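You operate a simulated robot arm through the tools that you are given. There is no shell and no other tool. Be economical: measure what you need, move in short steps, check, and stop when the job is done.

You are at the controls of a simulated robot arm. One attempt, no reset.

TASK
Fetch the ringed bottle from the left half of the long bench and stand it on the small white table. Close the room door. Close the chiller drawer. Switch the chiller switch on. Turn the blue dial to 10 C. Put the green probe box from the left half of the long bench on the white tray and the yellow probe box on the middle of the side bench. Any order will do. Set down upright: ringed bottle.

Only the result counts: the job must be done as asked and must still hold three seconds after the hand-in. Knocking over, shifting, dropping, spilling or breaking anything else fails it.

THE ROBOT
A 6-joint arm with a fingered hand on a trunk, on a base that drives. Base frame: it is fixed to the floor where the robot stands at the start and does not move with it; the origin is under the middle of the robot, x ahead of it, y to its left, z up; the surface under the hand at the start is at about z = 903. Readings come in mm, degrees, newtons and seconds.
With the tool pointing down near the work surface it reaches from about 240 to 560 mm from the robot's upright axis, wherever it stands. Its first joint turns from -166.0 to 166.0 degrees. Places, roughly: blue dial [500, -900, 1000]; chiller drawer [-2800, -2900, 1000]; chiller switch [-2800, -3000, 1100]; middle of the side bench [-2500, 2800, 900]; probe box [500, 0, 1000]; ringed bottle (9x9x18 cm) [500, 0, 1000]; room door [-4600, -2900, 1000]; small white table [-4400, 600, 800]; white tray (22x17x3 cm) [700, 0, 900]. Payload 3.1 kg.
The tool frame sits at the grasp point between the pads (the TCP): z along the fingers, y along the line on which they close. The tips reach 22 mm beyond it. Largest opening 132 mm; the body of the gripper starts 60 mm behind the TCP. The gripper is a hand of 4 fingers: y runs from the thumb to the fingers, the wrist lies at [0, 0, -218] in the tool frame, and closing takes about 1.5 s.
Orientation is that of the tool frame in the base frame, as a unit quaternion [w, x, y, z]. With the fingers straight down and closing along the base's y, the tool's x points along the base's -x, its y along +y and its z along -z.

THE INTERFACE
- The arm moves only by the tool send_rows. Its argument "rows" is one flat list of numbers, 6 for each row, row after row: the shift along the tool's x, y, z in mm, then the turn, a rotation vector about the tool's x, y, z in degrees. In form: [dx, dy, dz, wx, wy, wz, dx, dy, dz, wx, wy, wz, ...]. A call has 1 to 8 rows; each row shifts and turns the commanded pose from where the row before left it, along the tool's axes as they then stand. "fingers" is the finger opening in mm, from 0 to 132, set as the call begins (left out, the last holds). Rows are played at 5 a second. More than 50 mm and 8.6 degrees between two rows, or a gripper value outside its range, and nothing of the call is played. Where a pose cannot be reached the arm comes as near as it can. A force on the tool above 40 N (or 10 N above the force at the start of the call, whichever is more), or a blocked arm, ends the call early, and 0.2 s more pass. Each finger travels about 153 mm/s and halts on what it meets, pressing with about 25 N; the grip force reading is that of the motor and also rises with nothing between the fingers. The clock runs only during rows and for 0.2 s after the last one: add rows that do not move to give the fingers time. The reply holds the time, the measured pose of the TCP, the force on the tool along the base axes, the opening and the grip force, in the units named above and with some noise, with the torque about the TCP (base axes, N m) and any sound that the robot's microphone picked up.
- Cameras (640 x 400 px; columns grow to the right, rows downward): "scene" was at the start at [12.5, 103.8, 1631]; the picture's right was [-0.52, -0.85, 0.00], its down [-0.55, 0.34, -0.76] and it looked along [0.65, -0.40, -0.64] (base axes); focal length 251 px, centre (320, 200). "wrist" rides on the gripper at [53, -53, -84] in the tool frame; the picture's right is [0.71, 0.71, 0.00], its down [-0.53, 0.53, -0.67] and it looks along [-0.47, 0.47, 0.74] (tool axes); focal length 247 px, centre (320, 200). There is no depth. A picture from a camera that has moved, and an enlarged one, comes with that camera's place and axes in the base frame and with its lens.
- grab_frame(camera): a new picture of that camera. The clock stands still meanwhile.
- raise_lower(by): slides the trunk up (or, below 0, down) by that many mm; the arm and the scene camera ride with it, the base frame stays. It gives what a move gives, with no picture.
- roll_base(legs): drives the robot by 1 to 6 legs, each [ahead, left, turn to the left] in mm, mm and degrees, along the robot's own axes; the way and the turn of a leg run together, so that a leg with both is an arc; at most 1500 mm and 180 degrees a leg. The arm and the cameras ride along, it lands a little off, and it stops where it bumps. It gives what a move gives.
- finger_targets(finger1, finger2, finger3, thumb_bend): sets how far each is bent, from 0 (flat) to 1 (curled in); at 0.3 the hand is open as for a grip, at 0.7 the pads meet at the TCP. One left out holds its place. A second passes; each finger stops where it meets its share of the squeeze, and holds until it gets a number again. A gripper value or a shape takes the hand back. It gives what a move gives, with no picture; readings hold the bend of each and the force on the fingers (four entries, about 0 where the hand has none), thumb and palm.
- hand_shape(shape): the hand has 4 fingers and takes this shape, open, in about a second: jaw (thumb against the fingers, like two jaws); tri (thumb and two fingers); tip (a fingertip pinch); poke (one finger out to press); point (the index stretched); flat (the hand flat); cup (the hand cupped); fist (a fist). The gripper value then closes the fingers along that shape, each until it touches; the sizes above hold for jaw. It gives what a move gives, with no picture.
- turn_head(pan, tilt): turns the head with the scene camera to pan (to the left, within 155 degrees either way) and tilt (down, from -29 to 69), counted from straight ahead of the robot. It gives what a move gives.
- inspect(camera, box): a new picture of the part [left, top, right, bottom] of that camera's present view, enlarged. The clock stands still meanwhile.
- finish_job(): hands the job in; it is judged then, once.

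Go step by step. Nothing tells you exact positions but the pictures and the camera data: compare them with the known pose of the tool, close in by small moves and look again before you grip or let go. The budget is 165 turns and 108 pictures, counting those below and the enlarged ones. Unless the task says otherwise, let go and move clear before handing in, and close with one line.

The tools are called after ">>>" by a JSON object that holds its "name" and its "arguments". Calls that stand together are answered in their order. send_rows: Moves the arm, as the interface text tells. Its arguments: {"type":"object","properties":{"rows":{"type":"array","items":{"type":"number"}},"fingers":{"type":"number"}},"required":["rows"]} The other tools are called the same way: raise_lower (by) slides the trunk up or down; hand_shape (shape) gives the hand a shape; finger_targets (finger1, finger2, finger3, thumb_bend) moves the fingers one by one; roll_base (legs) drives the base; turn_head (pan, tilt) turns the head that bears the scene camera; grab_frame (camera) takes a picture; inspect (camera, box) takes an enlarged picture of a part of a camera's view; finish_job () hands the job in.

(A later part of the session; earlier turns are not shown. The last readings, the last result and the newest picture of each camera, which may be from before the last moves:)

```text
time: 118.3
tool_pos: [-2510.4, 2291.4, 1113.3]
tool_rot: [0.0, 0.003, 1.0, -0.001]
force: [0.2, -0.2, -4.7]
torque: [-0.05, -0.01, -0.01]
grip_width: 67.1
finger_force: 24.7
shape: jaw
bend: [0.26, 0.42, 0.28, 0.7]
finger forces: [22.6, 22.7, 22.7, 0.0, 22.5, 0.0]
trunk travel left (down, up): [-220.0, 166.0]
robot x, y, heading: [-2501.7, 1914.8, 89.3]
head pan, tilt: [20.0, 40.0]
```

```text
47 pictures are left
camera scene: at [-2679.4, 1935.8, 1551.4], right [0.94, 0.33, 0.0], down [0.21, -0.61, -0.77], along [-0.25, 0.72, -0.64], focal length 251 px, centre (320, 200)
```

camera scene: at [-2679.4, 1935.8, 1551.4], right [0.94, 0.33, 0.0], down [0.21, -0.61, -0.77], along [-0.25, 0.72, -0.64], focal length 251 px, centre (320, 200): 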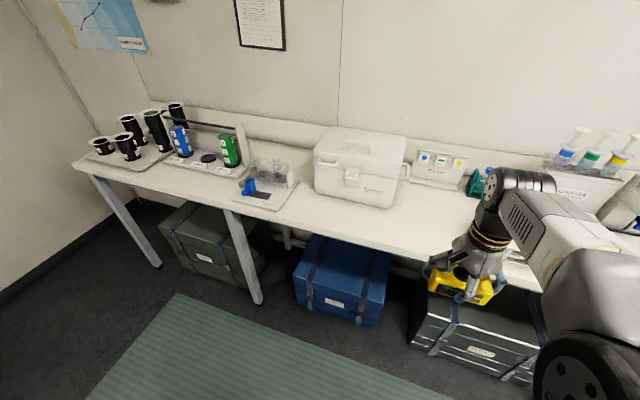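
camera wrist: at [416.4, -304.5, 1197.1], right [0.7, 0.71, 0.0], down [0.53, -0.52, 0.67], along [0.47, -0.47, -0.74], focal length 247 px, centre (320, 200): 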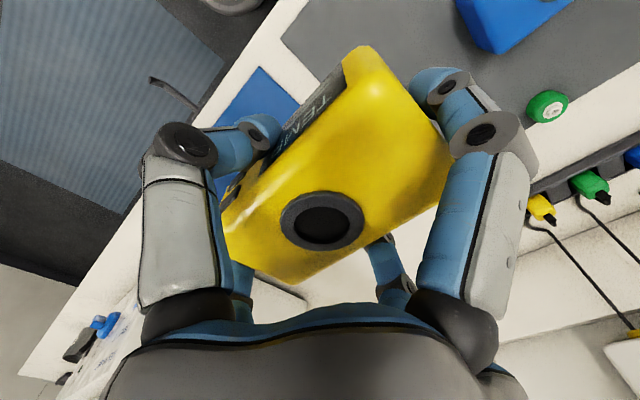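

There is free space at the middle of the side bench, right of the white cooler, around [-2490, 2720]. I drive up to the bench edge.

>>> {"name": "roll_base", "arguments": {"legs": [[200, -20, 0.7], [65, 0, 0]]}}

>>> {"name": "grab_frame", "arguments": {"camera": "scene"}}

```text
time: 120.5
tool_pos: [-2495.4, 2558.2, 1111.1]
tool_rot: [-0.002, -0.004, 1.0, -0.003]
force: [-1.0, 0.3, -5.1]
torque: [-0.01, -0.02, -0.02]
grip_width: 67.2
finger_force: 25.4
shape: jaw
bend: [0.26, 0.42, 0.28, 0.7]
finger forces: [22.6, 22.9, 22.7, 0.1, 22.7, 0.0]
trunk travel left (down, up): [-220.0, 166.0]
robot x, y, heading: [-2480.7, 2178.4, 90.1]
head pan, tilt: [20.0, 40.0]
```

```text
46 pictures are left
camera scene: at [-2659.0, 2201.5, 1551.3], right [0.94, 0.34, 0.0], down [0.22, -0.6, -0.76], along [-0.26, 0.72, -0.64], focal length 251 px, centre (320, 200)
```

scene: 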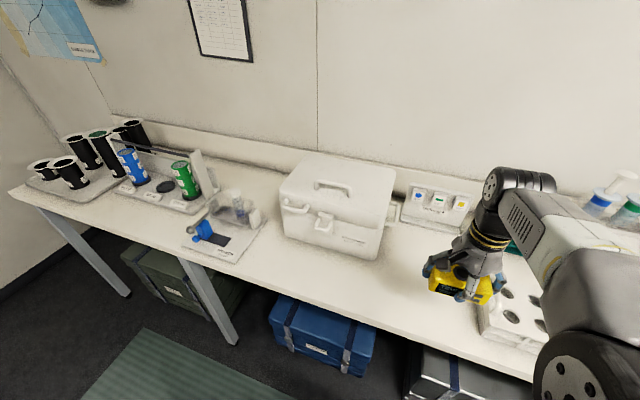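

The spot is free: cooler to the left, a rack to the right. I extend over it and descend partway.

>>> {"name": "send_rows", "arguments": {"rows": [-2.5, 40, 25, 0, 0, 0, -2.5, 40, 25, 0, 0, 0, -2.5, 40, 25, 0, 0, 0, -2.5, 40, 25, 0, 0, 0, 0, 0, 30, 0, 0, 0]}}

>>> {"name": "grab_frame", "arguments": {"camera": "scene"}}

>>> {"name": "grab_frame", "arguments": {"camera": "wrist"}}

```text
time: 121.7
tool_pos: [-2486.3, 2715.9, 983.1]
tool_rot: [-0.001, -0.004, 1.0, -0.001]
force: [0.4, 0.0, -3.4]
torque: [-0.01, -0.01, 0.03]
grip_width: 67.4
finger_force: 25.0
shape: jaw
bend: [0.26, 0.42, 0.28, 0.7]
finger forces: [22.7, 22.9, 22.8, 0.1, 22.5, 0.0]
trunk travel left (down, up): [-220.0, 166.0]
robot x, y, heading: [-2480.1, 2177.3, 90.0]
head pan, tilt: [20.0, 40.0]
```

```text
45 pictures are left
camera scene: at [-2659.1, 2198.2, 1551.4], right [0.94, 0.34, 0.0], down [0.22, -0.6, -0.77], along [-0.26, 0.72, -0.64], focal length 251 px, centre (320, 200)
```

scene: 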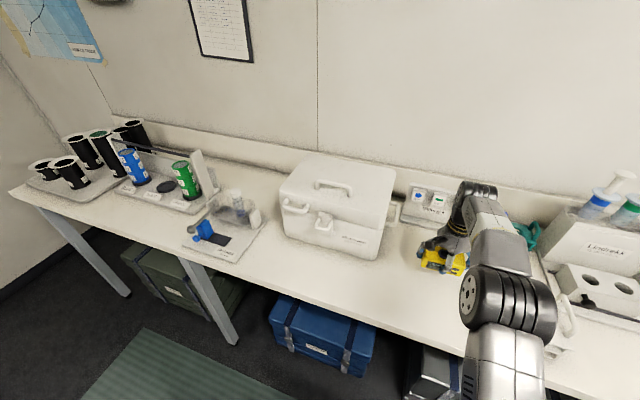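

```text
44 pictures are left
camera wrist: at [-2538.0, 2662.4, 1066.4], right [-0.71, 0.7, 0.0], down [0.52, 0.53, 0.67], along [0.47, 0.47, -0.75], focal length 247 px, centre (320, 200)
```

wrist: 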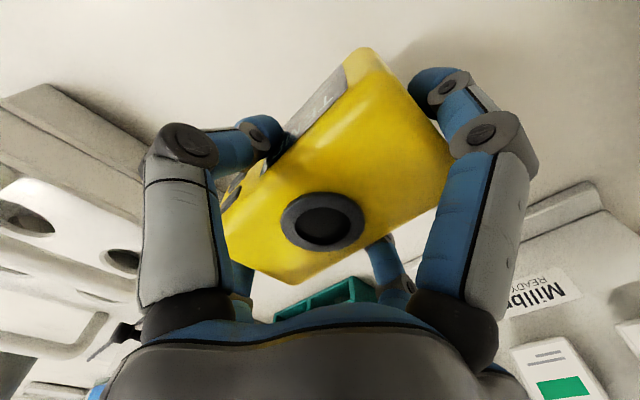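

>>> {"name": "send_rows", "arguments": {"rows": [0, 0, 25, 0, 0, 0, 0, 0, 17, 0, 0, 0, 0, 0, 3, 0, 0, 0]}}

>>> {"name": "send_rows", "arguments": {"rows": [0, 0, 2, 0, 0, 0, 0, 0, 2, 0, 0, 0]}}

>>> {"name": "send_rows", "arguments": {"rows": [0, 0, 1.5, 0, 0, 0, 0, 0, 1.5, 0, 0, 0]}}

```text
time: 122.5
tool_pos: [-2485.7, 2716.0, 939.6]
tool_rot: [-0.001, -0.004, 1.0, 0.0]
force: [0.0, -0.4, -4.5]
torque: [0.0, 0.0, 0.0]
grip_width: 67.1
finger_force: 24.7
shape: jaw
bend: [0.26, 0.42, 0.28, 0.7]
finger forces: [22.8, 22.9, 22.6, 0.1, 22.5, 0.0]
trunk travel left (down, up): [-220.0, 166.0]
robot x, y, heading: [-2480.0, 2179.3, 90.1]
head pan, tilt: [20.0, 40.0]
```

```text
time: 123.1
tool_pos: [-2486.5, 2716.7, 935.5]
tool_rot: [0.0, -0.004, 1.0, 0.0]
force: [-0.1, -0.1, -3.0]
torque: [0.02, 0.02, 0.01]
grip_width: 67.0
finger_force: 24.8
shape: jaw
bend: [0.26, 0.42, 0.28, 0.7]
finger forces: [22.7, 23.0, 22.7, 0.0, 22.6, 0.1]
trunk travel left (down, up): [-220.0, 166.0]
robot x, y, heading: [-2482.5, 2177.7, 90.4]
head pan, tilt: [20.0, 40.0]
```

```text
time: 123.7
tool_pos: [-2487.8, 2716.2, 930.7]
tool_rot: [-0.001, -0.005, 1.0, 0.0]
force: [1.2, -0.2, -4.8]
torque: [0.0, -0.05, -0.01]
grip_width: 67.0
finger_force: 24.9
shape: jaw
bend: [0.26, 0.42, 0.28, 0.7]
finger forces: [22.8, 22.8, 22.8, 0.0, 22.5, 0.0]
trunk travel left (down, up): [-220.0, 166.0]
robot x, y, heading: [-2484.2, 2176.6, 90.0]
head pan, tilt: [20.0, 40.0]
```

>>> {"name": "send_rows", "arguments": {"rows": [0, 0, 1.5, 0, 0, 0, 0, 0, 1.5, 0, 0, 0]}}

>>> {"name": "send_rows", "arguments": {"rows": [0, 0, 1.5, 0, 0, 0, 0, 0, 1.5, 0, 0, 0]}}

```text
time: 124.3
tool_pos: [-2485.6, 2714.9, 930.1]
tool_rot: [-0.002, -0.003, 1.0, 0.001]
force: [0.3, 1.3, 7.2]
torque: [-0.08, 0.0, -0.02]
grip_width: 67.2
finger_force: 24.9
shape: jaw
bend: [0.26, 0.42, 0.27, 0.7]
finger forces: [22.7, 23.6, 23.2, 0.0, 24.0, 0.0]
trunk travel left (down, up): [-220.0, 166.0]
robot x, y, heading: [-2480.8, 2176.0, 90.2]
head pan, tilt: [20.0, 40.0]
```

```text
time: 124.9
tool_pos: [-2487.1, 2715.1, 929.0]
tool_rot: [-0.001, -0.004, 1.0, 0.003]
force: [1.6, 4.4, 27.1]
torque: [-0.05, 0.01, 0.01]
grip_width: 67.0
finger_force: 24.7
shape: jaw
bend: [0.26, 0.42, 0.27, 0.7]
finger forces: [23.4, 26.2, 24.2, 0.1, 26.3, 0.0]
trunk travel left (down, up): [-220.0, 166.0]
robot x, y, heading: [-2478.7, 2177.6, 90.3]
head pan, tilt: [20.0, 40.0]
```

Contact. I open fully, rise and check.

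>>> {"name": "send_rows", "arguments": {"rows": [0, 0, -3, 0, 0, 0, 0, 0, 0, 0, 0, 0, 0, 0, 0, 0, 0, 0, 0, 0, 0, 0, 0, 0, 0, 0, 0, 0, 0, 0], "fingers": 132}}

>>> {"name": "send_rows", "arguments": {"rows": [0, 0, -20, 0, 0, 0, 0, 0, -40, 0, 0, 0, 0, 0, -40, 0, 0, 0, 0, -20, -40, 0, 0, 0, 0, -40, -40, 0, 0, 0, 0, -45, -20, 0, 0, 0, 0, -45, -10, 0, 0, 0]}}

>>> {"name": "grab_frame", "arguments": {"camera": "wrist"}}

>>> {"name": "grab_frame", "arguments": {"camera": "scene"}}

```text
time: 126.1
tool_pos: [-2487.9, 2716.0, 927.6]
tool_rot: [-0.001, -0.005, 1.0, -0.001]
force: [-0.8, 0.1, -0.1]
torque: [0.0, -0.03, -0.01]
grip_width: 132.0
finger_force: 0.1
shape: jaw
bend: [0.3, 0.3, 0.3, 0.3]
finger forces: [0.0, 0.1, 0.0, 0.0, 0.2, 0.0]
trunk travel left (down, up): [-220.0, 166.0]
robot x, y, heading: [-2483.4, 2177.4, 90.3]
head pan, tilt: [20.0, 40.0]
```

```text
refused: row 5 steps farther than a row can; nothing moved
```

```text
43 pictures are left
camera wrist: at [-2539.0, 2662.1, 1011.3], right [-0.71, 0.7, 0.0], down [0.52, 0.53, 0.67], along [0.47, 0.47, -0.75], focal length 247 px, centre (320, 200)
```

wrist: 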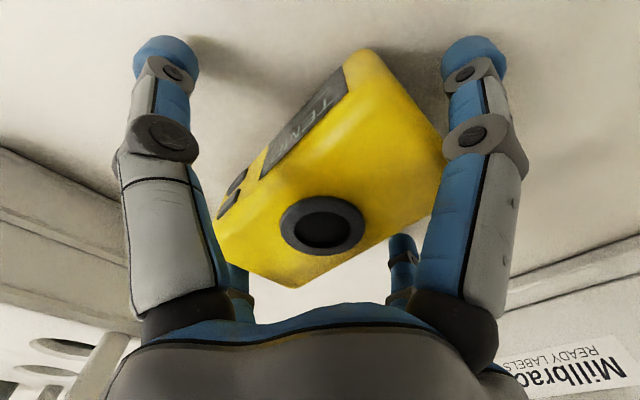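

```text
42 pictures are left
camera scene: at [-2659.0, 2198.4, 1551.4], right [0.94, 0.34, 0.0], down [0.22, -0.6, -0.77], along [-0.26, 0.72, -0.64], focal length 251 px, centre (320, 200)
```

scene: 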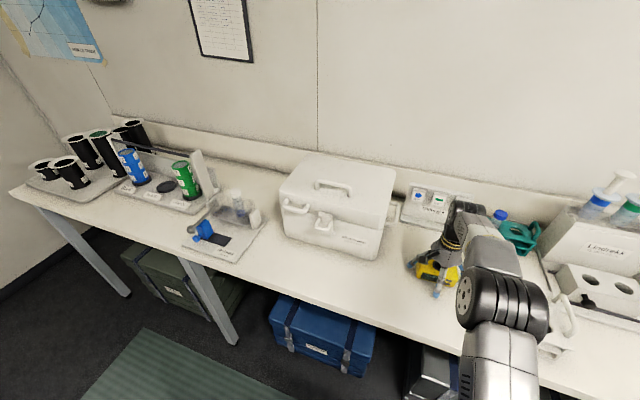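

The yellow box sits well. I lift clear, retract, and drive back to the long bench for the bottle.

>>> {"name": "send_rows", "arguments": {"rows": [0, 0, -20, 0, 0, 0, 0, 0, -40, 0, 0, 0, 0, 0, -40, 0, 0, 0, 0, -20, -40, 0, 0, 0, 0, -30, -35, 0, 0, 0, 0, -45, -20, 0, 0, 0, 0, -45, -10, 0, 0, 0]}}

>>> {"name": "roll_base", "arguments": {"legs": [[-255, 0, 0], [0, -1490, 0], [-1500, 0, 0], [-400, 0, 0], [0, 0, -90]]}}

```text
time: 127.7
tool_pos: [-2486.6, 2576.1, 1134.4]
tool_rot: [-0.001, -0.005, 1.0, 0.001]
force: [0.7, 0.2, -0.2]
torque: [0.0, 0.0, 0.02]
grip_width: 131.9
finger_force: 0.1
shape: jaw
bend: [0.3, 0.3, 0.3, 0.3]
finger forces: [0.1, 0.1, 0.0, 0.1, 0.0, 0.0]
trunk travel left (down, up): [-220.0, 166.0]
robot x, y, heading: [-2483.4, 2178.4, 90.3]
head pan, tilt: [20.0, 40.0]
```

```text
time: 149.2
tool_pos: [-639.7, 60.6, 1134.2]
tool_rot: [-0.001, 0.704, 0.711, 0.001]
force: [1.4, -0.2, 0.2]
torque: [0.02, -0.01, -0.04]
grip_width: 132.2
finger_force: 0.1
shape: jaw
bend: [0.3, 0.3, 0.3, 0.3]
finger forces: [0.0, 0.0, 0.0, 0.0, 0.0, 0.1]
trunk travel left (down, up): [-220.0, 166.0]
robot x, y, heading: [-1042.0, 58.7, 0.5]
head pan, tilt: [20.0, 40.0]
```

>>> {"name": "raise_lower", "arguments": {"by": 100}}

>>> {"name": "roll_base", "arguments": {"legs": [[1030, -70, -0.5]]}}

>>> {"name": "turn_head", "arguments": {"pan": 0, "tilt": 50}}

>>> {"name": "grab_frame", "arguments": {"camera": "scene"}}

>>> {"name": "grab_frame", "arguments": {"camera": "wrist"}}

```text
time: 150.6
tool_pos: [-639.2, 59.4, 1234.5]
tool_rot: [-0.001, 0.704, 0.71, 0.001]
force: [-0.3, 0.5, 0.8]
torque: [-0.02, -0.02, 0.0]
grip_width: 131.9
finger_force: 0.1
shape: jaw
bend: [0.3, 0.3, 0.3, 0.3]
finger forces: [0.1, 0.1, 0.1, 0.1, 0.0, 0.0]
trunk travel left (down, up): [-320.0, 66.0]
robot x, y, heading: [-1040.9, 56.1, 0.2]
head pan, tilt: [20.0, 40.0]
```

```text
time: 155.9
tool_pos: [397.2, -15.9, 1233.2]
tool_rot: [-0.001, 0.708, 0.706, 0.0]
force: [-0.4, 0.0, 0.2]
torque: [0.02, 0.0, 0.02]
grip_width: 131.9
finger_force: 0.1
shape: jaw
bend: [0.3, 0.3, 0.3, 0.3]
finger forces: [0.0, 0.0, 0.0, 0.1, 0.1, 0.0]
trunk travel left (down, up): [-320.0, 66.0]
robot x, y, heading: [-2.2, -17.4, -0.5]
head pan, tilt: [20.0, 40.0]
```

```text
time: 156.8
tool_pos: [396.1, -16.8, 1233.2]
tool_rot: [-0.001, 0.709, 0.706, 0.0]
force: [-0.1, -0.1, -0.2]
torque: [0.02, -0.01, 0.01]
grip_width: 132.3
finger_force: 0.2
shape: jaw
bend: [0.3, 0.3, 0.3, 0.3]
finger forces: [0.1, 0.0, 0.0, 0.0, 0.1, 0.0]
trunk travel left (down, up): [-320.0, 66.0]
robot x, y, heading: [-1.8, -11.8, -0.7]
head pan, tilt: [0.0, 50.0]
```

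```text
41 pictures are left
camera scene: at [15.1, 133.2, 1637.4], right [-0.01, -1.0, 0.0], down [-0.77, 0.01, -0.64], along [0.64, 0.0, -0.77], focal length 251 px, centre (320, 200)
```

scene: 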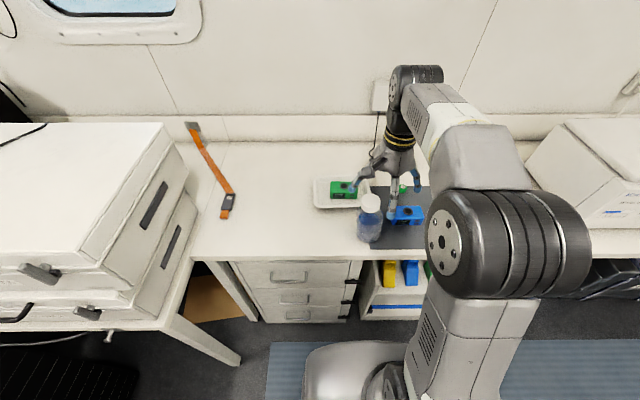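

```text
40 pictures are left
camera wrist: at [343.8, 36.7, 1316.6], right [0.71, 0.7, 0.0], down [0.53, -0.53, 0.67], along [0.47, -0.47, -0.75], focal length 247 px, centre (320, 200)
```

wrist: 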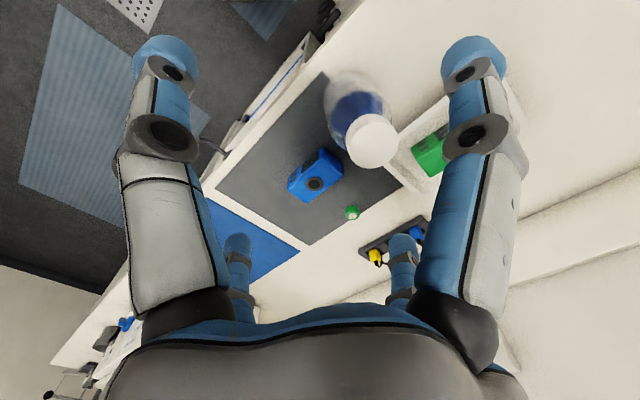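

>>> {"name": "inspect", "arguments": {"camera": "scene", "box": [340, 185, 404, 249]}}

```text
6.25 times, centred on (372, 217) of scene
camera zoom: at [15.1, 133.2, 1637.4], right [-0.01, -1.0, 0.0], down [-0.77, 0.01, -0.64], along [0.64, 0.0, -0.77], focal length 1567 px, centre (-5, 94)
```

zoom: 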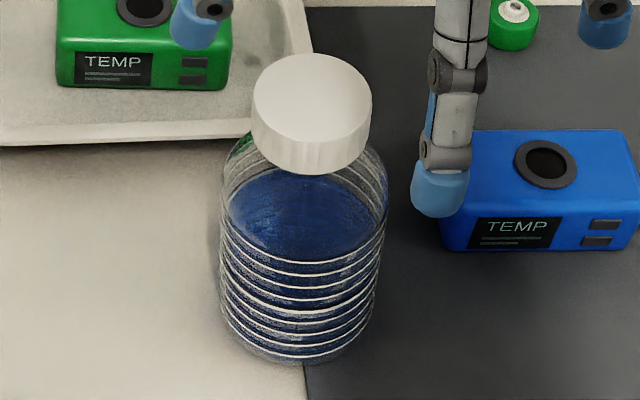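

The bottle's cap is near [473, -17]. I move above it and descend to just above the cap for a closer look.

>>> {"name": "send_rows", "arguments": {"rows": [-2, 39, 0, 0, 0, 0, -1, 39, 0, 0, 0, 0, 0, 0, 45, 0, 0, 0, 0, 0, 45, 0, 0, 0]}}

>>> {"name": "grab_frame", "arguments": {"camera": "wrist"}}

>>> {"name": "inspect", "arguments": {"camera": "scene", "box": [330, 130, 430, 250]}}

```text
time: 157.8
tool_pos: [474.5, -17.6, 1143.4]
tool_rot: [-0.001, 0.708, 0.706, 0.0]
force: [-0.2, 0.3, -0.7]
torque: [0.02, 0.02, -0.02]
grip_width: 132.1
finger_force: 0.1
shape: jaw
bend: [0.3, 0.3, 0.3, 0.3]
finger forces: [0.0, 0.0, 0.1, 0.1, 0.0, 0.0]
trunk travel left (down, up): [-320.0, 66.0]
robot x, y, heading: [-5.1, -16.8, -0.6]
head pan, tilt: [0.0, 50.0]
```

```text
38 pictures are left
camera wrist: at [422.3, 34.4, 1226.8], right [0.71, 0.7, 0.0], down [0.53, -0.53, 0.67], along [0.47, -0.47, -0.75], focal length 247 px, centre (320, 200)
```

wrist: 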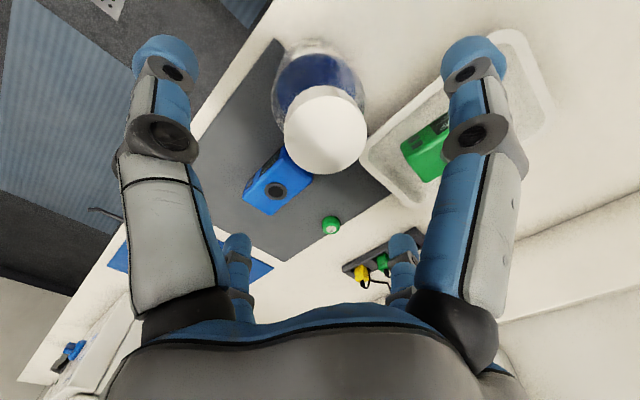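

```text
3.33 times, centred on (380, 190) of scene
camera zoom: at [16.6, 133.1, 1637.3], right [-0.01, -1.0, 0.0], down [-0.77, 0.01, -0.64], along [0.64, -0.01, -0.77], focal length 836 px, centre (120, 233)
```

zoom: 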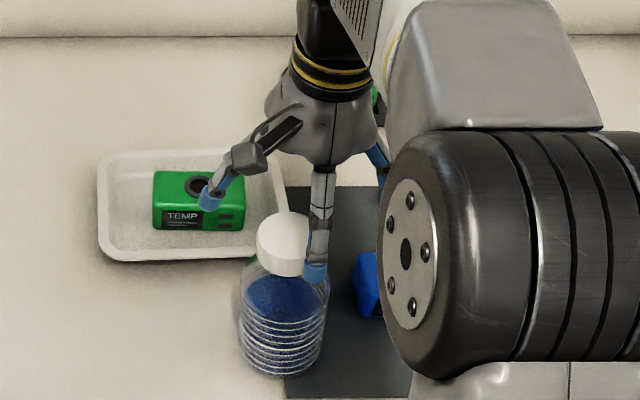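

Cap and body centre come out at about [471, -12]. I'll grip round the cap and neck: align, descend to z ≈ 1060 and close.

>>> {"name": "send_rows", "arguments": {"rows": [5.5, -3.5, 0, 0, 0, 0, 0, 0, 30, 0, 0, 0, 0, 0, 30, 0, 0, 0, 0, 0, 22, 0, 0, 0]}}

>>> {"name": "grab_frame", "arguments": {"camera": "wrist"}}

>>> {"name": "inspect", "arguments": {"camera": "scene", "box": [330, 150, 430, 250]}}

```text
time: 158.8
tool_pos: [470.9, -14.3, 1060.7]
tool_rot: [-0.001, 0.708, 0.706, 0.0]
force: [0.9, 0.0, -0.3]
torque: [0.01, 0.0, 0.0]
grip_width: 131.9
finger_force: 0.1
shape: jaw
bend: [0.3, 0.3, 0.3, 0.3]
finger forces: [0.0, 0.1, 0.0, 0.0, 0.0, 0.0]
trunk travel left (down, up): [-320.0, 66.0]
robot x, y, heading: [-3.6, -12.3, -0.3]
head pan, tilt: [0.0, 50.0]
```

```text
36 pictures are left
camera wrist: at [418.8, 39.8, 1143.7], right [0.71, 0.7, 0.0], down [0.53, -0.53, 0.67], along [0.47, -0.47, -0.75], focal length 247 px, centre (320, 200)
```

wrist: 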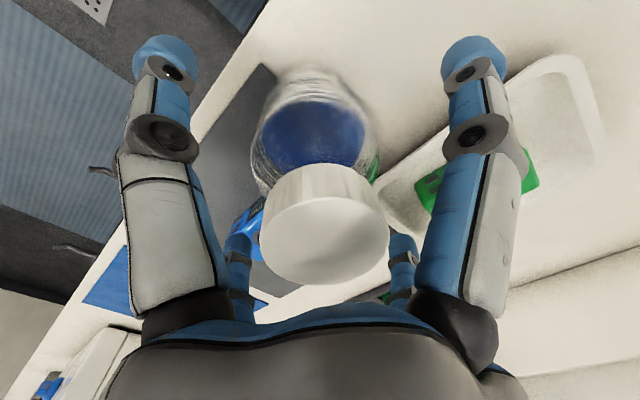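

```text
4.00 times, centred on (380, 200) of scene
camera zoom: at [15.8, 133.1, 1637.3], right [-0.01, -1.0, 0.0], down [-0.77, 0.01, -0.64], along [0.64, -0.01, -0.77], focal length 1003 px, centre (80, 200)
```

zoom: 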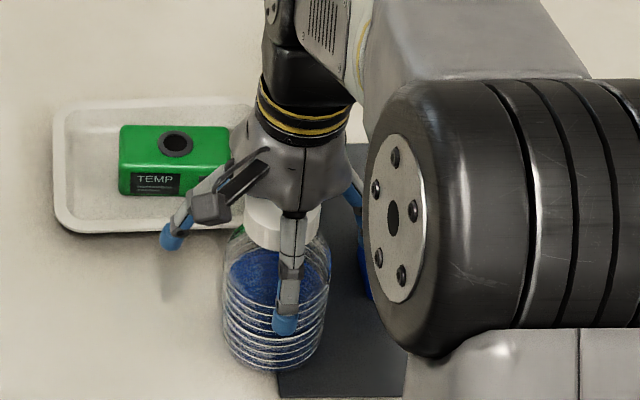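

The cap is centred between the fingers with its top at about z 1082. I close.

>>> {"name": "send_rows", "arguments": {"rows": [0, 0, 0, 0, 0, 0, 0, 0, 0, 0, 0, 0, 0, 0, 0, 0, 0, 0, 0, 0, 0, 0, 0, 0, 0, 0, 0, 0, 0, 0, 0, 0, 0, 0, 0, 0, 0, 0, 0, 0, 0, 0, 0, 0, 0, 0, 0, 0], "fingers": 0}}

>>> {"name": "grab_frame", "arguments": {"camera": "wrist"}}

```text
time: 160.6
tool_pos: [469.7, -13.0, 1062.2]
tool_rot: [-0.001, 0.709, 0.705, 0.001]
force: [1.7, -1.7, 13.2]
torque: [-0.57, -1.14, 0.04]
grip_width: 30.1
finger_force: 24.6
shape: jaw
bend: [0.75, 0.41, 0.38, 0.67]
finger forces: [21.4, 29.3, 25.8, 0.0, 23.8, 0.0]
trunk travel left (down, up): [-320.0, 66.0]
robot x, y, heading: [-5.9, -18.5, -0.6]
head pan, tilt: [0.0, 50.0]
```

```text
34 pictures are left
camera wrist: at [417.7, 39.5, 1144.8], right [0.71, 0.71, 0.0], down [0.52, -0.53, 0.67], along [0.47, -0.47, -0.74], focal length 247 px, centre (320, 200)
```

wrist: 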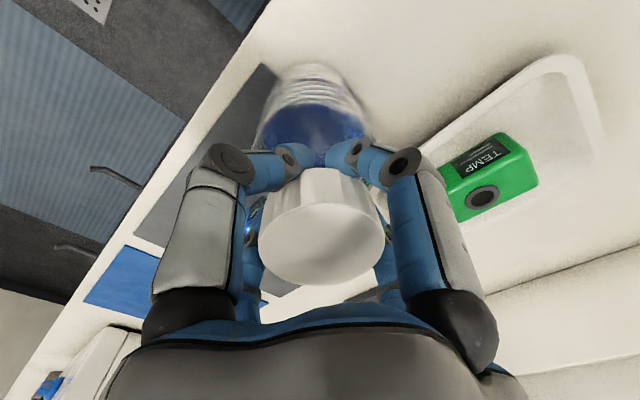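

The fingers hooked round the neck under the cap. I lift slowly and check.

>>> {"name": "send_rows", "arguments": {"rows": [0, 0, -4, 0, 0, 0, 0, 0, -6, 0, 0, 0, 0, 0, -15, 0, 0, 0, 0, 0, -15, 0, 0, 0]}}

>>> {"name": "grab_frame", "arguments": {"camera": "wrist"}}

>>> {"name": "inspect", "arguments": {"camera": "scene", "box": [330, 150, 430, 250]}}

```text
time: 161.6
tool_pos: [472.0, -13.0, 1101.9]
tool_rot: [-0.002, 0.708, 0.706, -0.001]
force: [0.6, -0.7, -6.7]
torque: [0.11, 0.07, 0.0]
grip_width: 28.5
finger_force: 24.7
shape: jaw
bend: [0.75, 0.43, 0.39, 0.66]
finger forces: [30.2, 26.8, 22.6, 0.0, 20.3, 0.1]
trunk travel left (down, up): [-320.0, 66.0]
robot x, y, heading: [-1.8, -17.1, -0.6]
head pan, tilt: [0.0, 50.0]
```

```text
33 pictures are left
camera wrist: at [418.9, 39.7, 1184.7], right [0.71, 0.7, 0.0], down [0.53, -0.53, 0.67], along [0.47, -0.47, -0.75], focal length 247 px, centre (320, 200)
```

wrist: 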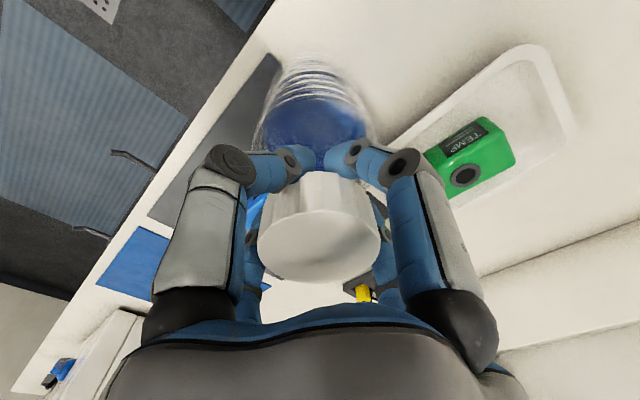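

```text
4.00 times, centred on (380, 200) of scene
camera zoom: at [15.7, 133.2, 1637.3], right [-0.01, -1.0, 0.0], down [-0.77, 0.01, -0.64], along [0.64, -0.01, -0.77], focal length 1003 px, centre (80, 200)
```

zoom: 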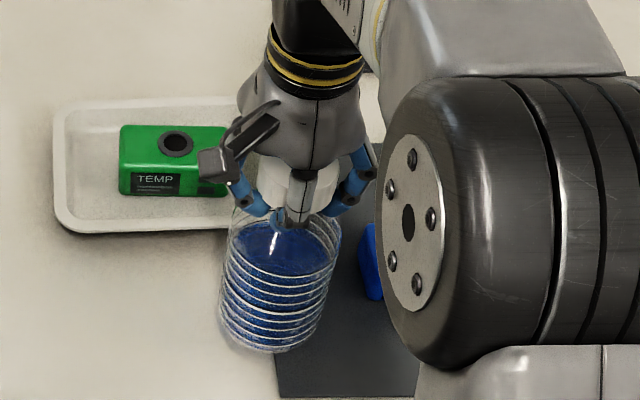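

The bottle is lifted and held. I raise it, tuck the arm in, back out and turn around.

>>> {"name": "send_rows", "arguments": {"rows": [0, 0, -40, 0, 0, 0, 0, 0, -40, 0, 0, 0, 0, -40, -10, 0, 0, 0, 0, -40, 0, 0, 0, 0, 0, -40, 0, 0, 0, 0]}}

>>> {"name": "roll_base", "arguments": {"legs": [[-1000, 0, 0], [0, 0, 180]]}}

>>> {"name": "grab_frame", "arguments": {"camera": "wrist"}}

```text
time: 162.8
tool_pos: [351.2, -13.3, 1192.6]
tool_rot: [0.0, 0.708, 0.706, 0.001]
force: [-0.3, -0.2, -6.5]
torque: [0.1, 0.06, -0.02]
grip_width: 28.9
finger_force: 24.9
shape: jaw
bend: [0.76, 0.43, 0.39, 0.66]
finger forces: [27.1, 27.8, 23.1, 0.0, 20.3, 0.0]
trunk travel left (down, up): [-320.0, 66.0]
robot x, y, heading: [-2.7, -16.3, -0.5]
head pan, tilt: [0.0, 50.0]
```

```text
time: 175.2
tool_pos: [-1370.5, 10.8, 1191.5]
tool_rot: [0.0, -0.689, 0.725, -0.002]
force: [1.7, 0.1, -6.4]
torque: [-0.07, -0.03, -0.01]
grip_width: 28.3
finger_force: 25.3
shape: jaw
bend: [0.76, 0.43, 0.39, 0.66]
finger forces: [25.3, 27.9, 22.7, 0.0, 18.8, 0.1]
trunk travel left (down, up): [-320.0, 66.0]
robot x, y, heading: [-1014.7, -6.3, 176.7]
head pan, tilt: [0.0, 50.0]
```

```text
31 pictures are left
camera wrist: at [-1320.1, -45.1, 1274.8], right [-0.74, -0.67, 0.0], down [-0.5, 0.55, 0.67], along [-0.45, 0.5, -0.75], focal length 247 px, centre (320, 200)
```

wrist: 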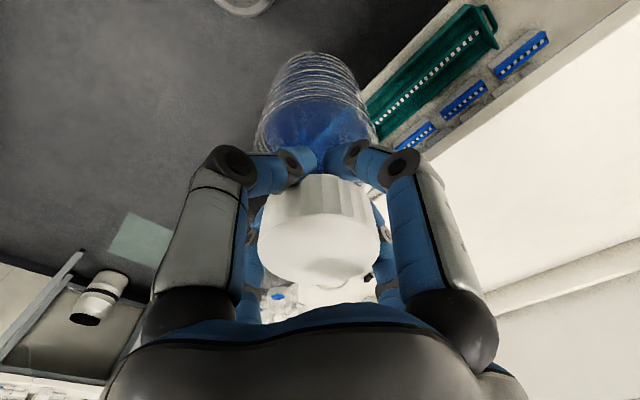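

>>> {"name": "roll_base", "arguments": {"legs": [[0, -100, 3.3], [0, -1400, 0], [0, -440, 0], [1400, 0, 0], [1000, 0, 0]]}}

>>> {"name": "turn_head", "arguments": {"pan": 35, "tilt": 30}}

>>> {"name": "grab_frame", "arguments": {"camera": "scene"}}

```text
time: 196.7
tool_pos: [-3789.2, 1944.3, 1191.8]
tool_rot: [0.001, -0.705, 0.71, -0.002]
force: [-0.4, -0.2, -6.0]
torque: [-0.05, -0.03, 0.02]
grip_width: 28.2
finger_force: 24.8
shape: jaw
bend: [0.76, 0.43, 0.4, 0.66]
finger forces: [25.6, 27.4, 24.6, 0.0, 19.0, 0.0]
trunk travel left (down, up): [-320.0, 66.0]
robot x, y, heading: [-3434.6, 1945.3, 179.4]
head pan, tilt: [0.0, 50.0]
```

```text
time: 197.7
tool_pos: [-3789.1, 1944.6, 1192.5]
tool_rot: [0.001, -0.705, 0.71, -0.002]
force: [0.6, -0.5, -7.0]
torque: [-0.05, -0.03, -0.02]
grip_width: 28.0
finger_force: 24.9
shape: jaw
bend: [0.76, 0.43, 0.4, 0.66]
finger forces: [25.5, 27.4, 24.7, 0.1, 19.1, 0.1]
trunk travel left (down, up): [-320.0, 66.0]
robot x, y, heading: [-3435.9, 1943.7, 179.3]
head pan, tilt: [35.0, 30.0]
```

```text
30 pictures are left
camera scene: at [-3451.1, 1746.0, 1666.8], right [-0.56, 0.83, 0.0], down [0.41, 0.28, -0.87], along [-0.72, -0.49, -0.5], focal length 251 px, centre (320, 200)
```

scene: 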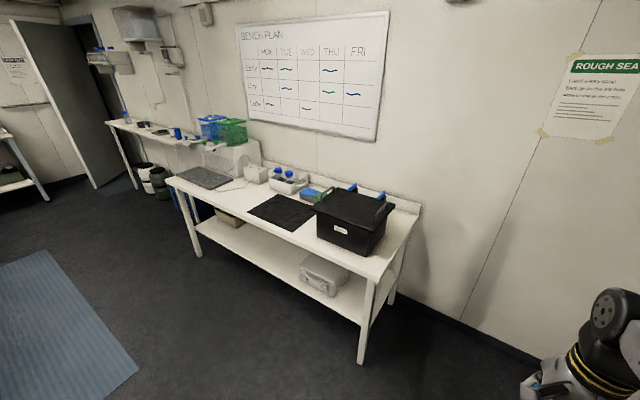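

The small table is clear between the keyboard and the dark mat, around [-4390, 380]. I drive sideways in front of it and look.

>>> {"name": "roll_base", "arguments": {"legs": [[0, 1100, 0.6], [0, 450, 0]]}}

>>> {"name": "turn_head", "arguments": {"pan": 0, "tilt": 40}}

>>> {"name": "grab_frame", "arguments": {"camera": "scene"}}

```text
time: 205.5
tool_pos: [-3810.0, 421.2, 1192.0]
tool_rot: [0.0, 0.708, -0.706, 0.001]
force: [1.0, -0.6, -6.5]
torque: [-0.04, -0.04, -0.03]
grip_width: 28.2
finger_force: 25.0
shape: jaw
bend: [0.76, 0.43, 0.4, 0.66]
finger forces: [25.6, 27.5, 24.7, 0.1, 19.2, 0.0]
trunk travel left (down, up): [-320.0, 66.0]
robot x, y, heading: [-3451.4, 420.3, 179.8]
head pan, tilt: [35.0, 30.0]
```

```text
time: 206.5
tool_pos: [-3808.1, 421.0, 1192.5]
tool_rot: [-0.001, 0.708, -0.706, 0.002]
force: [-0.2, 0.9, -7.2]
torque: [-0.09, -0.05, -0.01]
grip_width: 28.3
finger_force: 24.9
shape: jaw
bend: [0.76, 0.43, 0.4, 0.66]
finger forces: [25.4, 27.5, 24.7, 0.0, 19.3, 0.0]
trunk travel left (down, up): [-320.0, 66.0]
robot x, y, heading: [-3454.2, 425.6, 180.2]
head pan, tilt: [0.0, 40.0]
```

```text
29 pictures are left
camera scene: at [-3478.7, 278.4, 1651.5], right [0.0, 1.0, 0.0], down [0.64, 0.0, -0.77], along [-0.77, 0.0, -0.64], focal length 251 px, centre (320, 200)
```

scene: 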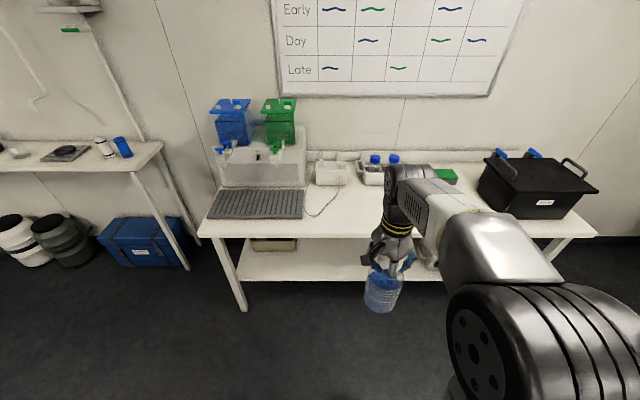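

The spot at about [-4370, 430] is free (cable to its left, mat to its right). I drive up to the table.

>>> {"name": "roll_base", "arguments": {"legs": [[445, 0, 0]]}}

>>> {"name": "turn_head", "arguments": {"pan": 0, "tilt": 52}}

>>> {"name": "grab_frame", "arguments": {"camera": "scene"}}

```text
time: 209.2
tool_pos: [-4259.3, 423.2, 1192.0]
tool_rot: [-0.002, 0.708, -0.706, 0.002]
force: [-0.6, 0.2, -6.5]
torque: [-0.06, -0.07, 0.02]
grip_width: 28.2
finger_force: 25.2
shape: jaw
bend: [0.76, 0.43, 0.4, 0.66]
finger forces: [25.4, 27.4, 24.7, 0.0, 19.2, 0.0]
trunk travel left (down, up): [-320.0, 66.0]
robot x, y, heading: [-3902.6, 424.8, 180.0]
head pan, tilt: [0.0, 40.0]
```

```text
time: 210.0
tool_pos: [-4259.3, 422.6, 1191.7]
tool_rot: [-0.001, 0.709, -0.706, 0.001]
force: [0.0, -0.6, -6.5]
torque: [-0.1, -0.04, 0.04]
grip_width: 28.5
finger_force: 24.6
shape: jaw
bend: [0.76, 0.43, 0.4, 0.66]
finger forces: [25.3, 27.4, 24.8, 0.0, 19.3, 0.0]
trunk travel left (down, up): [-320.0, 66.0]
robot x, y, heading: [-3906.4, 426.8, 180.2]
head pan, tilt: [0.0, 52.0]
```

```text
28 pictures are left
camera scene: at [-3919.2, 279.1, 1634.7], right [0.0, 1.0, 0.0], down [0.79, 0.0, -0.62], along [-0.62, 0.0, -0.79], focal length 251 px, centre (320, 200)
```

scene: 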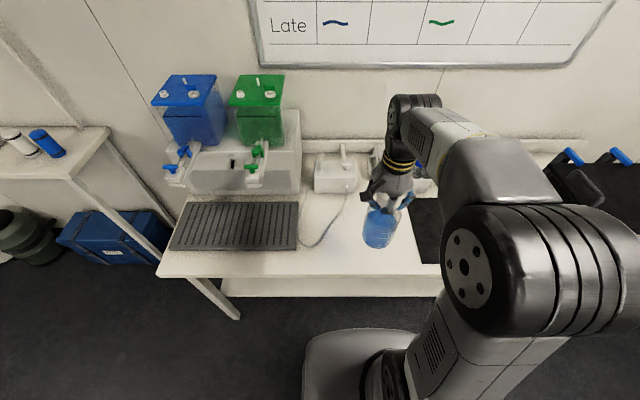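

I move over the free spot and lower most of the way.

>>> {"name": "send_rows", "arguments": {"rows": [-16, 34, 0, 0, 0, 0, -16, 34, 0, 0, 0, 0, -16, 34, 0, 0, 0, 0, 0, 0, 43, 0, 0, 0, 0, 0, 43, 0, 0, 0, 0, 0, 43, 0, 0, 0, 0, 0, 43, 0, 0, 0]}}

>>> {"name": "grab_frame", "arguments": {"camera": "scene"}}

>>> {"name": "grab_frame", "arguments": {"camera": "wrist"}}

```text
time: 211.6
tool_pos: [-4361.4, 468.7, 1016.5]
tool_rot: [-0.001, 0.708, -0.706, 0.002]
force: [0.7, 0.4, -7.6]
torque: [-0.08, -0.03, -0.01]
grip_width: 28.1
finger_force: 25.5
shape: jaw
bend: [0.76, 0.43, 0.39, 0.66]
finger forces: [24.7, 28.8, 26.3, 0.1, 19.1, 0.0]
trunk travel left (down, up): [-320.0, 66.0]
robot x, y, heading: [-3901.4, 426.2, 179.9]
head pan, tilt: [0.0, 52.0]
```

```text
27 pictures are left
camera scene: at [-3920.7, 279.2, 1634.6], right [0.0, 1.0, 0.0], down [0.79, 0.0, -0.61], along [-0.61, 0.0, -0.79], focal length 251 px, centre (320, 200)
```

scene: 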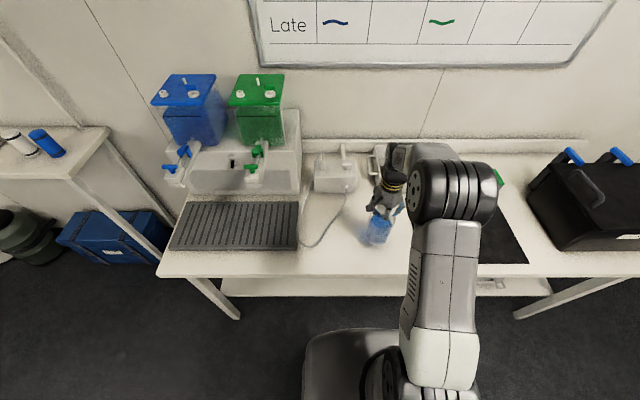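

```text
26 pictures are left
camera wrist: at [-4307.4, 414.9, 1099.7], right [-0.7, -0.71, 0.0], down [-0.53, 0.52, 0.67], along [-0.47, 0.47, -0.75], focal length 247 px, centre (320, 200)
```

wrist: 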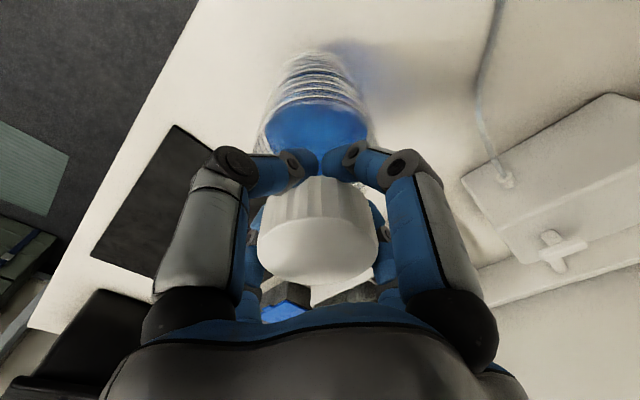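

>>> {"name": "send_rows", "arguments": {"rows": [0, 0, 25, 0, 0, 0, 0, 0, 15, 0, 0, 0, 0, 0, 5, 0, 0, 0]}}

>>> {"name": "send_rows", "arguments": {"rows": [0, 0, 3, 0, 0, 0, 0, 0, 3, 0, 0, 0]}}

>>> {"name": "send_rows", "arguments": {"rows": [0, 0, 2, 0, 0, 0, 0, 0, 2, 0, 0, 0]}}

```text
time: 212.4
tool_pos: [-4361.3, 468.6, 982.2]
tool_rot: [0.004, 0.709, -0.705, -0.004]
force: [9.7, -3.3, 33.5]
torque: [0.36, -0.36, -0.15]
grip_width: 30.0
finger_force: 25.0
shape: jaw
bend: [0.77, 0.8, 0.38, 0.67]
finger forces: [33.7, 28.8, 33.7, 0.1, 31.1, 0.0]
trunk travel left (down, up): [-320.0, 66.0]
robot x, y, heading: [-3907.4, 424.9, 179.9]
head pan, tilt: [0.0, 52.0]
stopped in row 3: the force on the tool passed its limit at 44 N (the readings are from after the stop); the commanded pose is now the measured one
```

```text
time: 212.8
tool_pos: [-4362.4, 468.1, 980.7]
tool_rot: [0.005, 0.709, -0.705, -0.007]
force: [10.8, -2.4, 30.1]
torque: [0.38, -0.57, -0.18]
grip_width: 30.6
finger_force: 24.8
shape: jaw
bend: [0.77, 0.8, 0.38, 0.67]
finger forces: [33.2, 29.1, 33.6, 0.1, 29.6, 0.0]
trunk travel left (down, up): [-320.0, 66.0]
robot x, y, heading: [-3898.4, 429.6, 179.8]
head pan, tilt: [0.0, 52.0]
stopped in row 2: the force on the tool passed its limit at 50 N (the readings are from after the stop); the commanded pose is now the measured one
```

```text
time: 213.2
tool_pos: [-4364.5, 469.1, 980.8]
tool_rot: [0.007, 0.709, -0.705, -0.008]
force: [11.6, -1.1, 30.4]
torque: [0.41, -0.7, -0.18]
grip_width: 30.5
finger_force: 25.1
shape: jaw
bend: [0.77, 0.8, 0.38, 0.67]
finger forces: [31.8, 28.9, 33.3, 0.0, 31.0, 0.0]
trunk travel left (down, up): [-320.0, 66.0]
robot x, y, heading: [-3903.9, 426.0, 179.7]
head pan, tilt: [0.0, 52.0]
stopped in row 1: the force on the tool passed its limit at 46 N (the readings are from after the stop); the commanded pose is now the measured one
```

Contact came earlier than expected. I look before releasing.

>>> {"name": "grab_frame", "arguments": {"camera": "wrist"}}

>>> {"name": "inspect", "arguments": {"camera": "scene", "box": [330, 140, 430, 260]}}

```text
25 pictures are left
camera wrist: at [-4308.2, 414.7, 1063.0], right [-0.7, -0.71, 0.01], down [-0.51, 0.52, 0.68], along [-0.49, 0.47, -0.73], focal length 247 px, centre (320, 200)
```

wrist: 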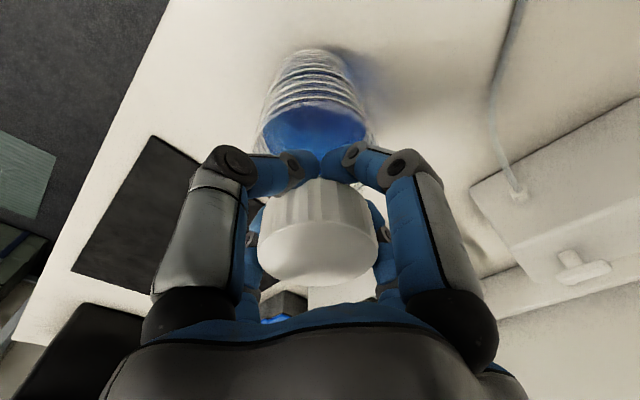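

```text
3.33 times, centred on (380, 200) of scene
camera zoom: at [-3913.7, 278.4, 1634.7], right [0.0, 1.0, 0.0], down [0.79, 0.0, -0.62], along [-0.62, 0.0, -0.79], focal length 836 px, centre (120, 200)
```

zoom: 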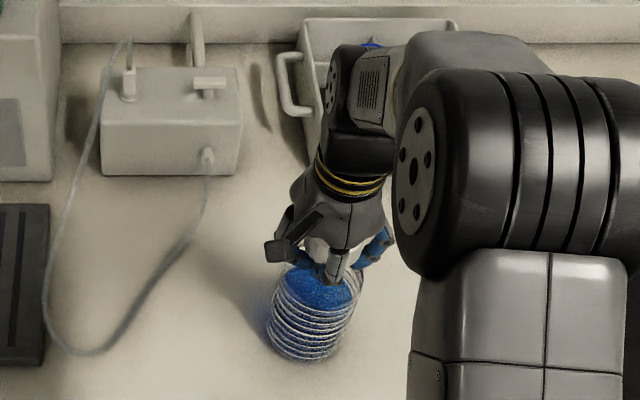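

The bottle stands on the table, nearly upright. I relax the press, then open the fingers.

>>> {"name": "send_rows", "arguments": {"rows": [0, 0, -2, 0, 0, 0, 0, 0, 0, 0, 0, 0]}}

>>> {"name": "send_rows", "arguments": {"rows": [0, 0, -1, 0, 0, 0, 0, 0, 0, 0, 0, 0]}}

```text
time: 213.8
tool_pos: [-4363.3, 468.0, 981.5]
tool_rot: [0.006, 0.709, -0.705, -0.007]
force: [6.2, 0.3, 13.9]
torque: [0.31, -0.33, -0.12]
grip_width: 30.2
finger_force: 25.0
shape: jaw
bend: [0.77, 0.8, 0.38, 0.67]
finger forces: [26.7, 29.5, 31.7, 0.0, 21.9, 0.1]
trunk travel left (down, up): [-320.0, 66.0]
robot x, y, heading: [-3900.6, 422.5, 179.9]
head pan, tilt: [0.0, 52.0]
```

```text
time: 214.4
tool_pos: [-4363.9, 469.0, 981.3]
tool_rot: [0.005, 0.709, -0.705, -0.007]
force: [3.2, 0.7, 4.3]
torque: [0.22, -0.29, -0.15]
grip_width: 30.5
finger_force: 24.7
shape: jaw
bend: [0.77, 0.8, 0.38, 0.67]
finger forces: [24.6, 29.1, 29.5, 0.1, 19.9, 0.1]
trunk travel left (down, up): [-320.0, 66.0]
robot x, y, heading: [-3901.6, 427.8, 179.8]
head pan, tilt: [0.0, 52.0]
```

>>> {"name": "send_rows", "arguments": {"rows": [0, 0, 0, 0, 0, 0, 0, 0, 0, 0, 0, 0, 0, 0, 0, 0, 0, 0, 0, 0, 0, 0, 0, 0, 0, 0, 0, 0, 0, 0, 0, 0, 0, 0, 0, 0], "fingers": 132}}

>>> {"name": "grab_frame", "arguments": {"camera": "wrist"}}

```text
time: 215.8
tool_pos: [-4365.4, 468.9, 981.4]
tool_rot: [0.005, 0.709, -0.706, -0.008]
force: [-0.5, 0.1, -0.5]
torque: [0.0, -0.01, -0.02]
grip_width: 131.9
finger_force: 0.1
shape: jaw
bend: [0.3, 0.3, 0.3, 0.3]
finger forces: [0.0, 0.0, 0.0, 0.0, 0.0, 0.0]
trunk travel left (down, up): [-320.0, 66.0]
robot x, y, heading: [-3902.6, 426.3, 179.9]
head pan, tilt: [0.0, 52.0]
```

```text
23 pictures are left
camera wrist: at [-4310.4, 415.1, 1063.1], right [-0.7, -0.71, 0.01], down [-0.52, 0.52, 0.68], along [-0.49, 0.47, -0.74], focal length 247 px, centre (320, 200)
```

wrist: 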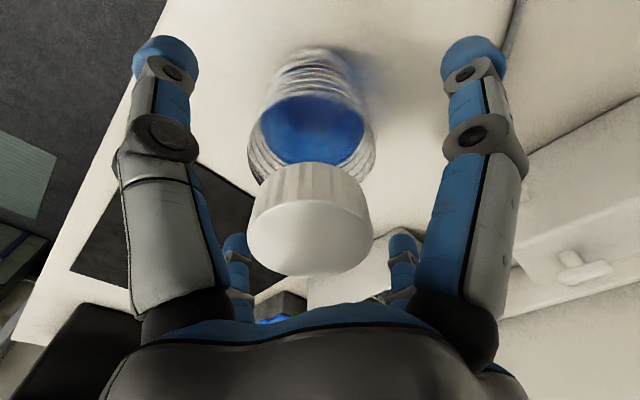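

The bottle stands upright and free. I lift straight up, tuck in and verify once.

>>> {"name": "send_rows", "arguments": {"rows": [0, 0, -30, 0, 0, 0, 0, 0, -45, 0, 0, 0, 0, 0, -45, 0, 0, 0, 0, 0, -45, 0, 0, 0, 0, 0, -40, 0, 0, 0, 0, -45, 0, 0, 0, 0, 0, -45, 0, 0, 0, 0]}}

>>> {"name": "roll_base", "arguments": {"legs": [[-450, 0, 0]]}}

>>> {"name": "turn_head", "arguments": {"pan": 50, "tilt": 25}}

>>> {"name": "grab_frame", "arguments": {"camera": "scene"}}

```text
time: 217.4
tool_pos: [-4272.4, 467.9, 1184.7]
tool_rot: [0.006, 0.709, -0.705, -0.007]
force: [0.7, -0.6, 1.0]
torque: [0.02, -0.01, 0.0]
grip_width: 132.0
finger_force: 0.0
shape: jaw
bend: [0.3, 0.3, 0.3, 0.3]
finger forces: [0.0, 0.1, 0.1, 0.0, 0.1, 0.1]
trunk travel left (down, up): [-320.0, 66.0]
robot x, y, heading: [-3901.1, 428.4, 180.3]
head pan, tilt: [0.0, 52.0]
```

```text
time: 220.2
tool_pos: [-3816.1, 468.6, 1183.8]
tool_rot: [-0.006, -0.705, 0.709, 0.007]
force: [-0.3, -0.3, 0.2]
torque: [0.02, 0.0, 0.01]
grip_width: 131.7
finger_force: 0.0
shape: jaw
bend: [0.3, 0.3, 0.3, 0.3]
finger forces: [0.0, 0.0, 0.1, 0.0, 0.1, 0.0]
trunk travel left (down, up): [-320.0, 66.0]
robot x, y, heading: [-3448.0, 421.7, 179.4]
head pan, tilt: [0.0, 52.0]
```

```text
time: 221.3
tool_pos: [-3818.1, 469.1, 1184.0]
tool_rot: [-0.006, -0.706, 0.708, 0.006]
force: [0.7, -0.6, 0.4]
torque: [0.02, -0.04, 0.0]
grip_width: 131.9
finger_force: 0.1
shape: jaw
bend: [0.3, 0.3, 0.3, 0.3]
finger forces: [0.0, 0.0, 0.0, 0.1, 0.1, 0.0]
trunk travel left (down, up): [-320.0, 66.0]
robot x, y, heading: [-3444.4, 420.3, 179.6]
head pan, tilt: [50.0, 25.0]
```

```text
22 pictures are left
camera scene: at [-3449.2, 206.3, 1674.8], right [-0.76, 0.65, 0.0], down [0.28, 0.32, -0.91], along [-0.59, -0.69, -0.42], focal length 251 px, centre (320, 200)
```

scene: 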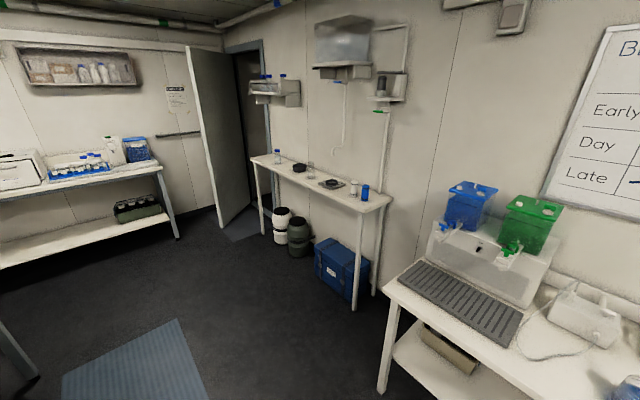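

The bottle stands upright on the table, and I can see the open door and the bench with the chiller at the far left. I turn to face -y and drive toward them.

>>> {"name": "roll_base", "arguments": {"legs": [[0, 0, 90], [1500, 0, 0], [700, 0, 0]]}}

>>> {"name": "turn_head", "arguments": {"pan": 5, "tilt": 25}}

>>> {"name": "grab_frame", "arguments": {"camera": "scene"}}

```text
time: 236.1
tool_pos: [-3491.0, -2154.2, 1183.4]
tool_rot: [0.009, 1.0, 0.004, -0.001]
force: [-0.6, -0.4, 0.7]
torque: [0.01, 0.0, -0.04]
grip_width: 131.9
finger_force: 0.1
shape: jaw
bend: [0.3, 0.3, 0.3, 0.3]
finger forces: [0.0, 0.0, 0.0, 0.0, 0.0, 0.1]
trunk travel left (down, up): [-320.0, 66.0]
robot x, y, heading: [-3451.3, -1784.0, -89.7]
head pan, tilt: [50.0, 25.0]
```

```text
time: 237.2
tool_pos: [-3492.1, -2153.9, 1183.8]
tool_rot: [0.009, 1.0, 0.004, -0.001]
force: [0.3, -0.4, -0.4]
torque: [0.01, -0.01, 0.03]
grip_width: 131.9
finger_force: 0.1
shape: jaw
bend: [0.3, 0.3, 0.3, 0.3]
finger forces: [0.0, 0.1, 0.0, 0.1, 0.0, 0.0]
trunk travel left (down, up): [-320.0, 66.0]
robot x, y, heading: [-3450.5, -1780.8, -90.1]
head pan, tilt: [5.0, 25.0]
```

```text
21 pictures are left
camera scene: at [-3295.2, -1814.5, 1674.8], right [-1.0, -0.09, 0.0], down [-0.04, 0.42, -0.91], along [0.08, -0.9, -0.42], focal length 251 px, centre (320, 200)
```

scene: 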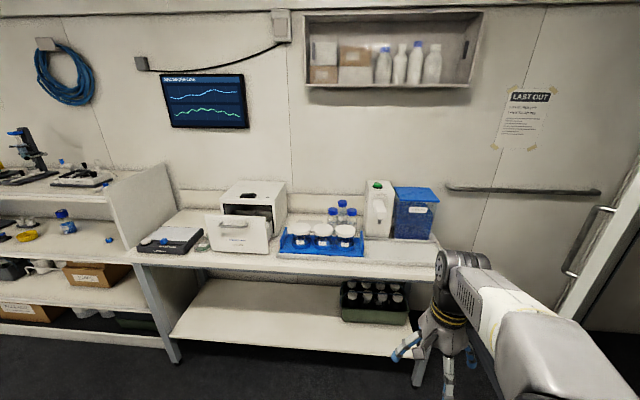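

The chiller with its open drawer faces the robot at about x = -2800. I zoom in to find the switch.

>>> {"name": "inspect", "arguments": {"camera": "scene", "box": [195, 170, 305, 260]}}

```text
4.44 times, centred on (250, 215) of scene
camera zoom: at [-3295.2, -1814.5, 1674.8], right [-1.0, -0.09, 0.0], down [-0.04, 0.42, -0.91], along [0.08, -0.9, -0.42], focal length 1114 px, centre (631, 133)
```

zoom: 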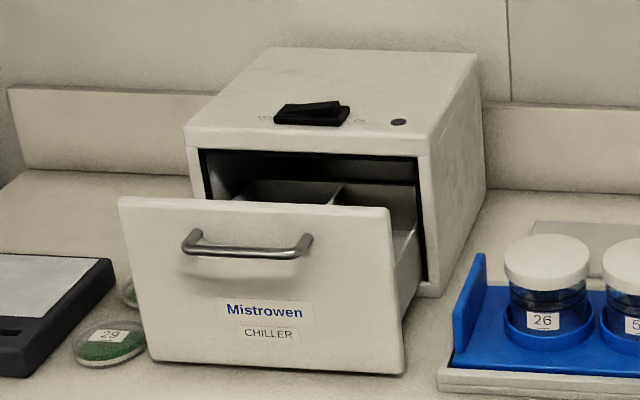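

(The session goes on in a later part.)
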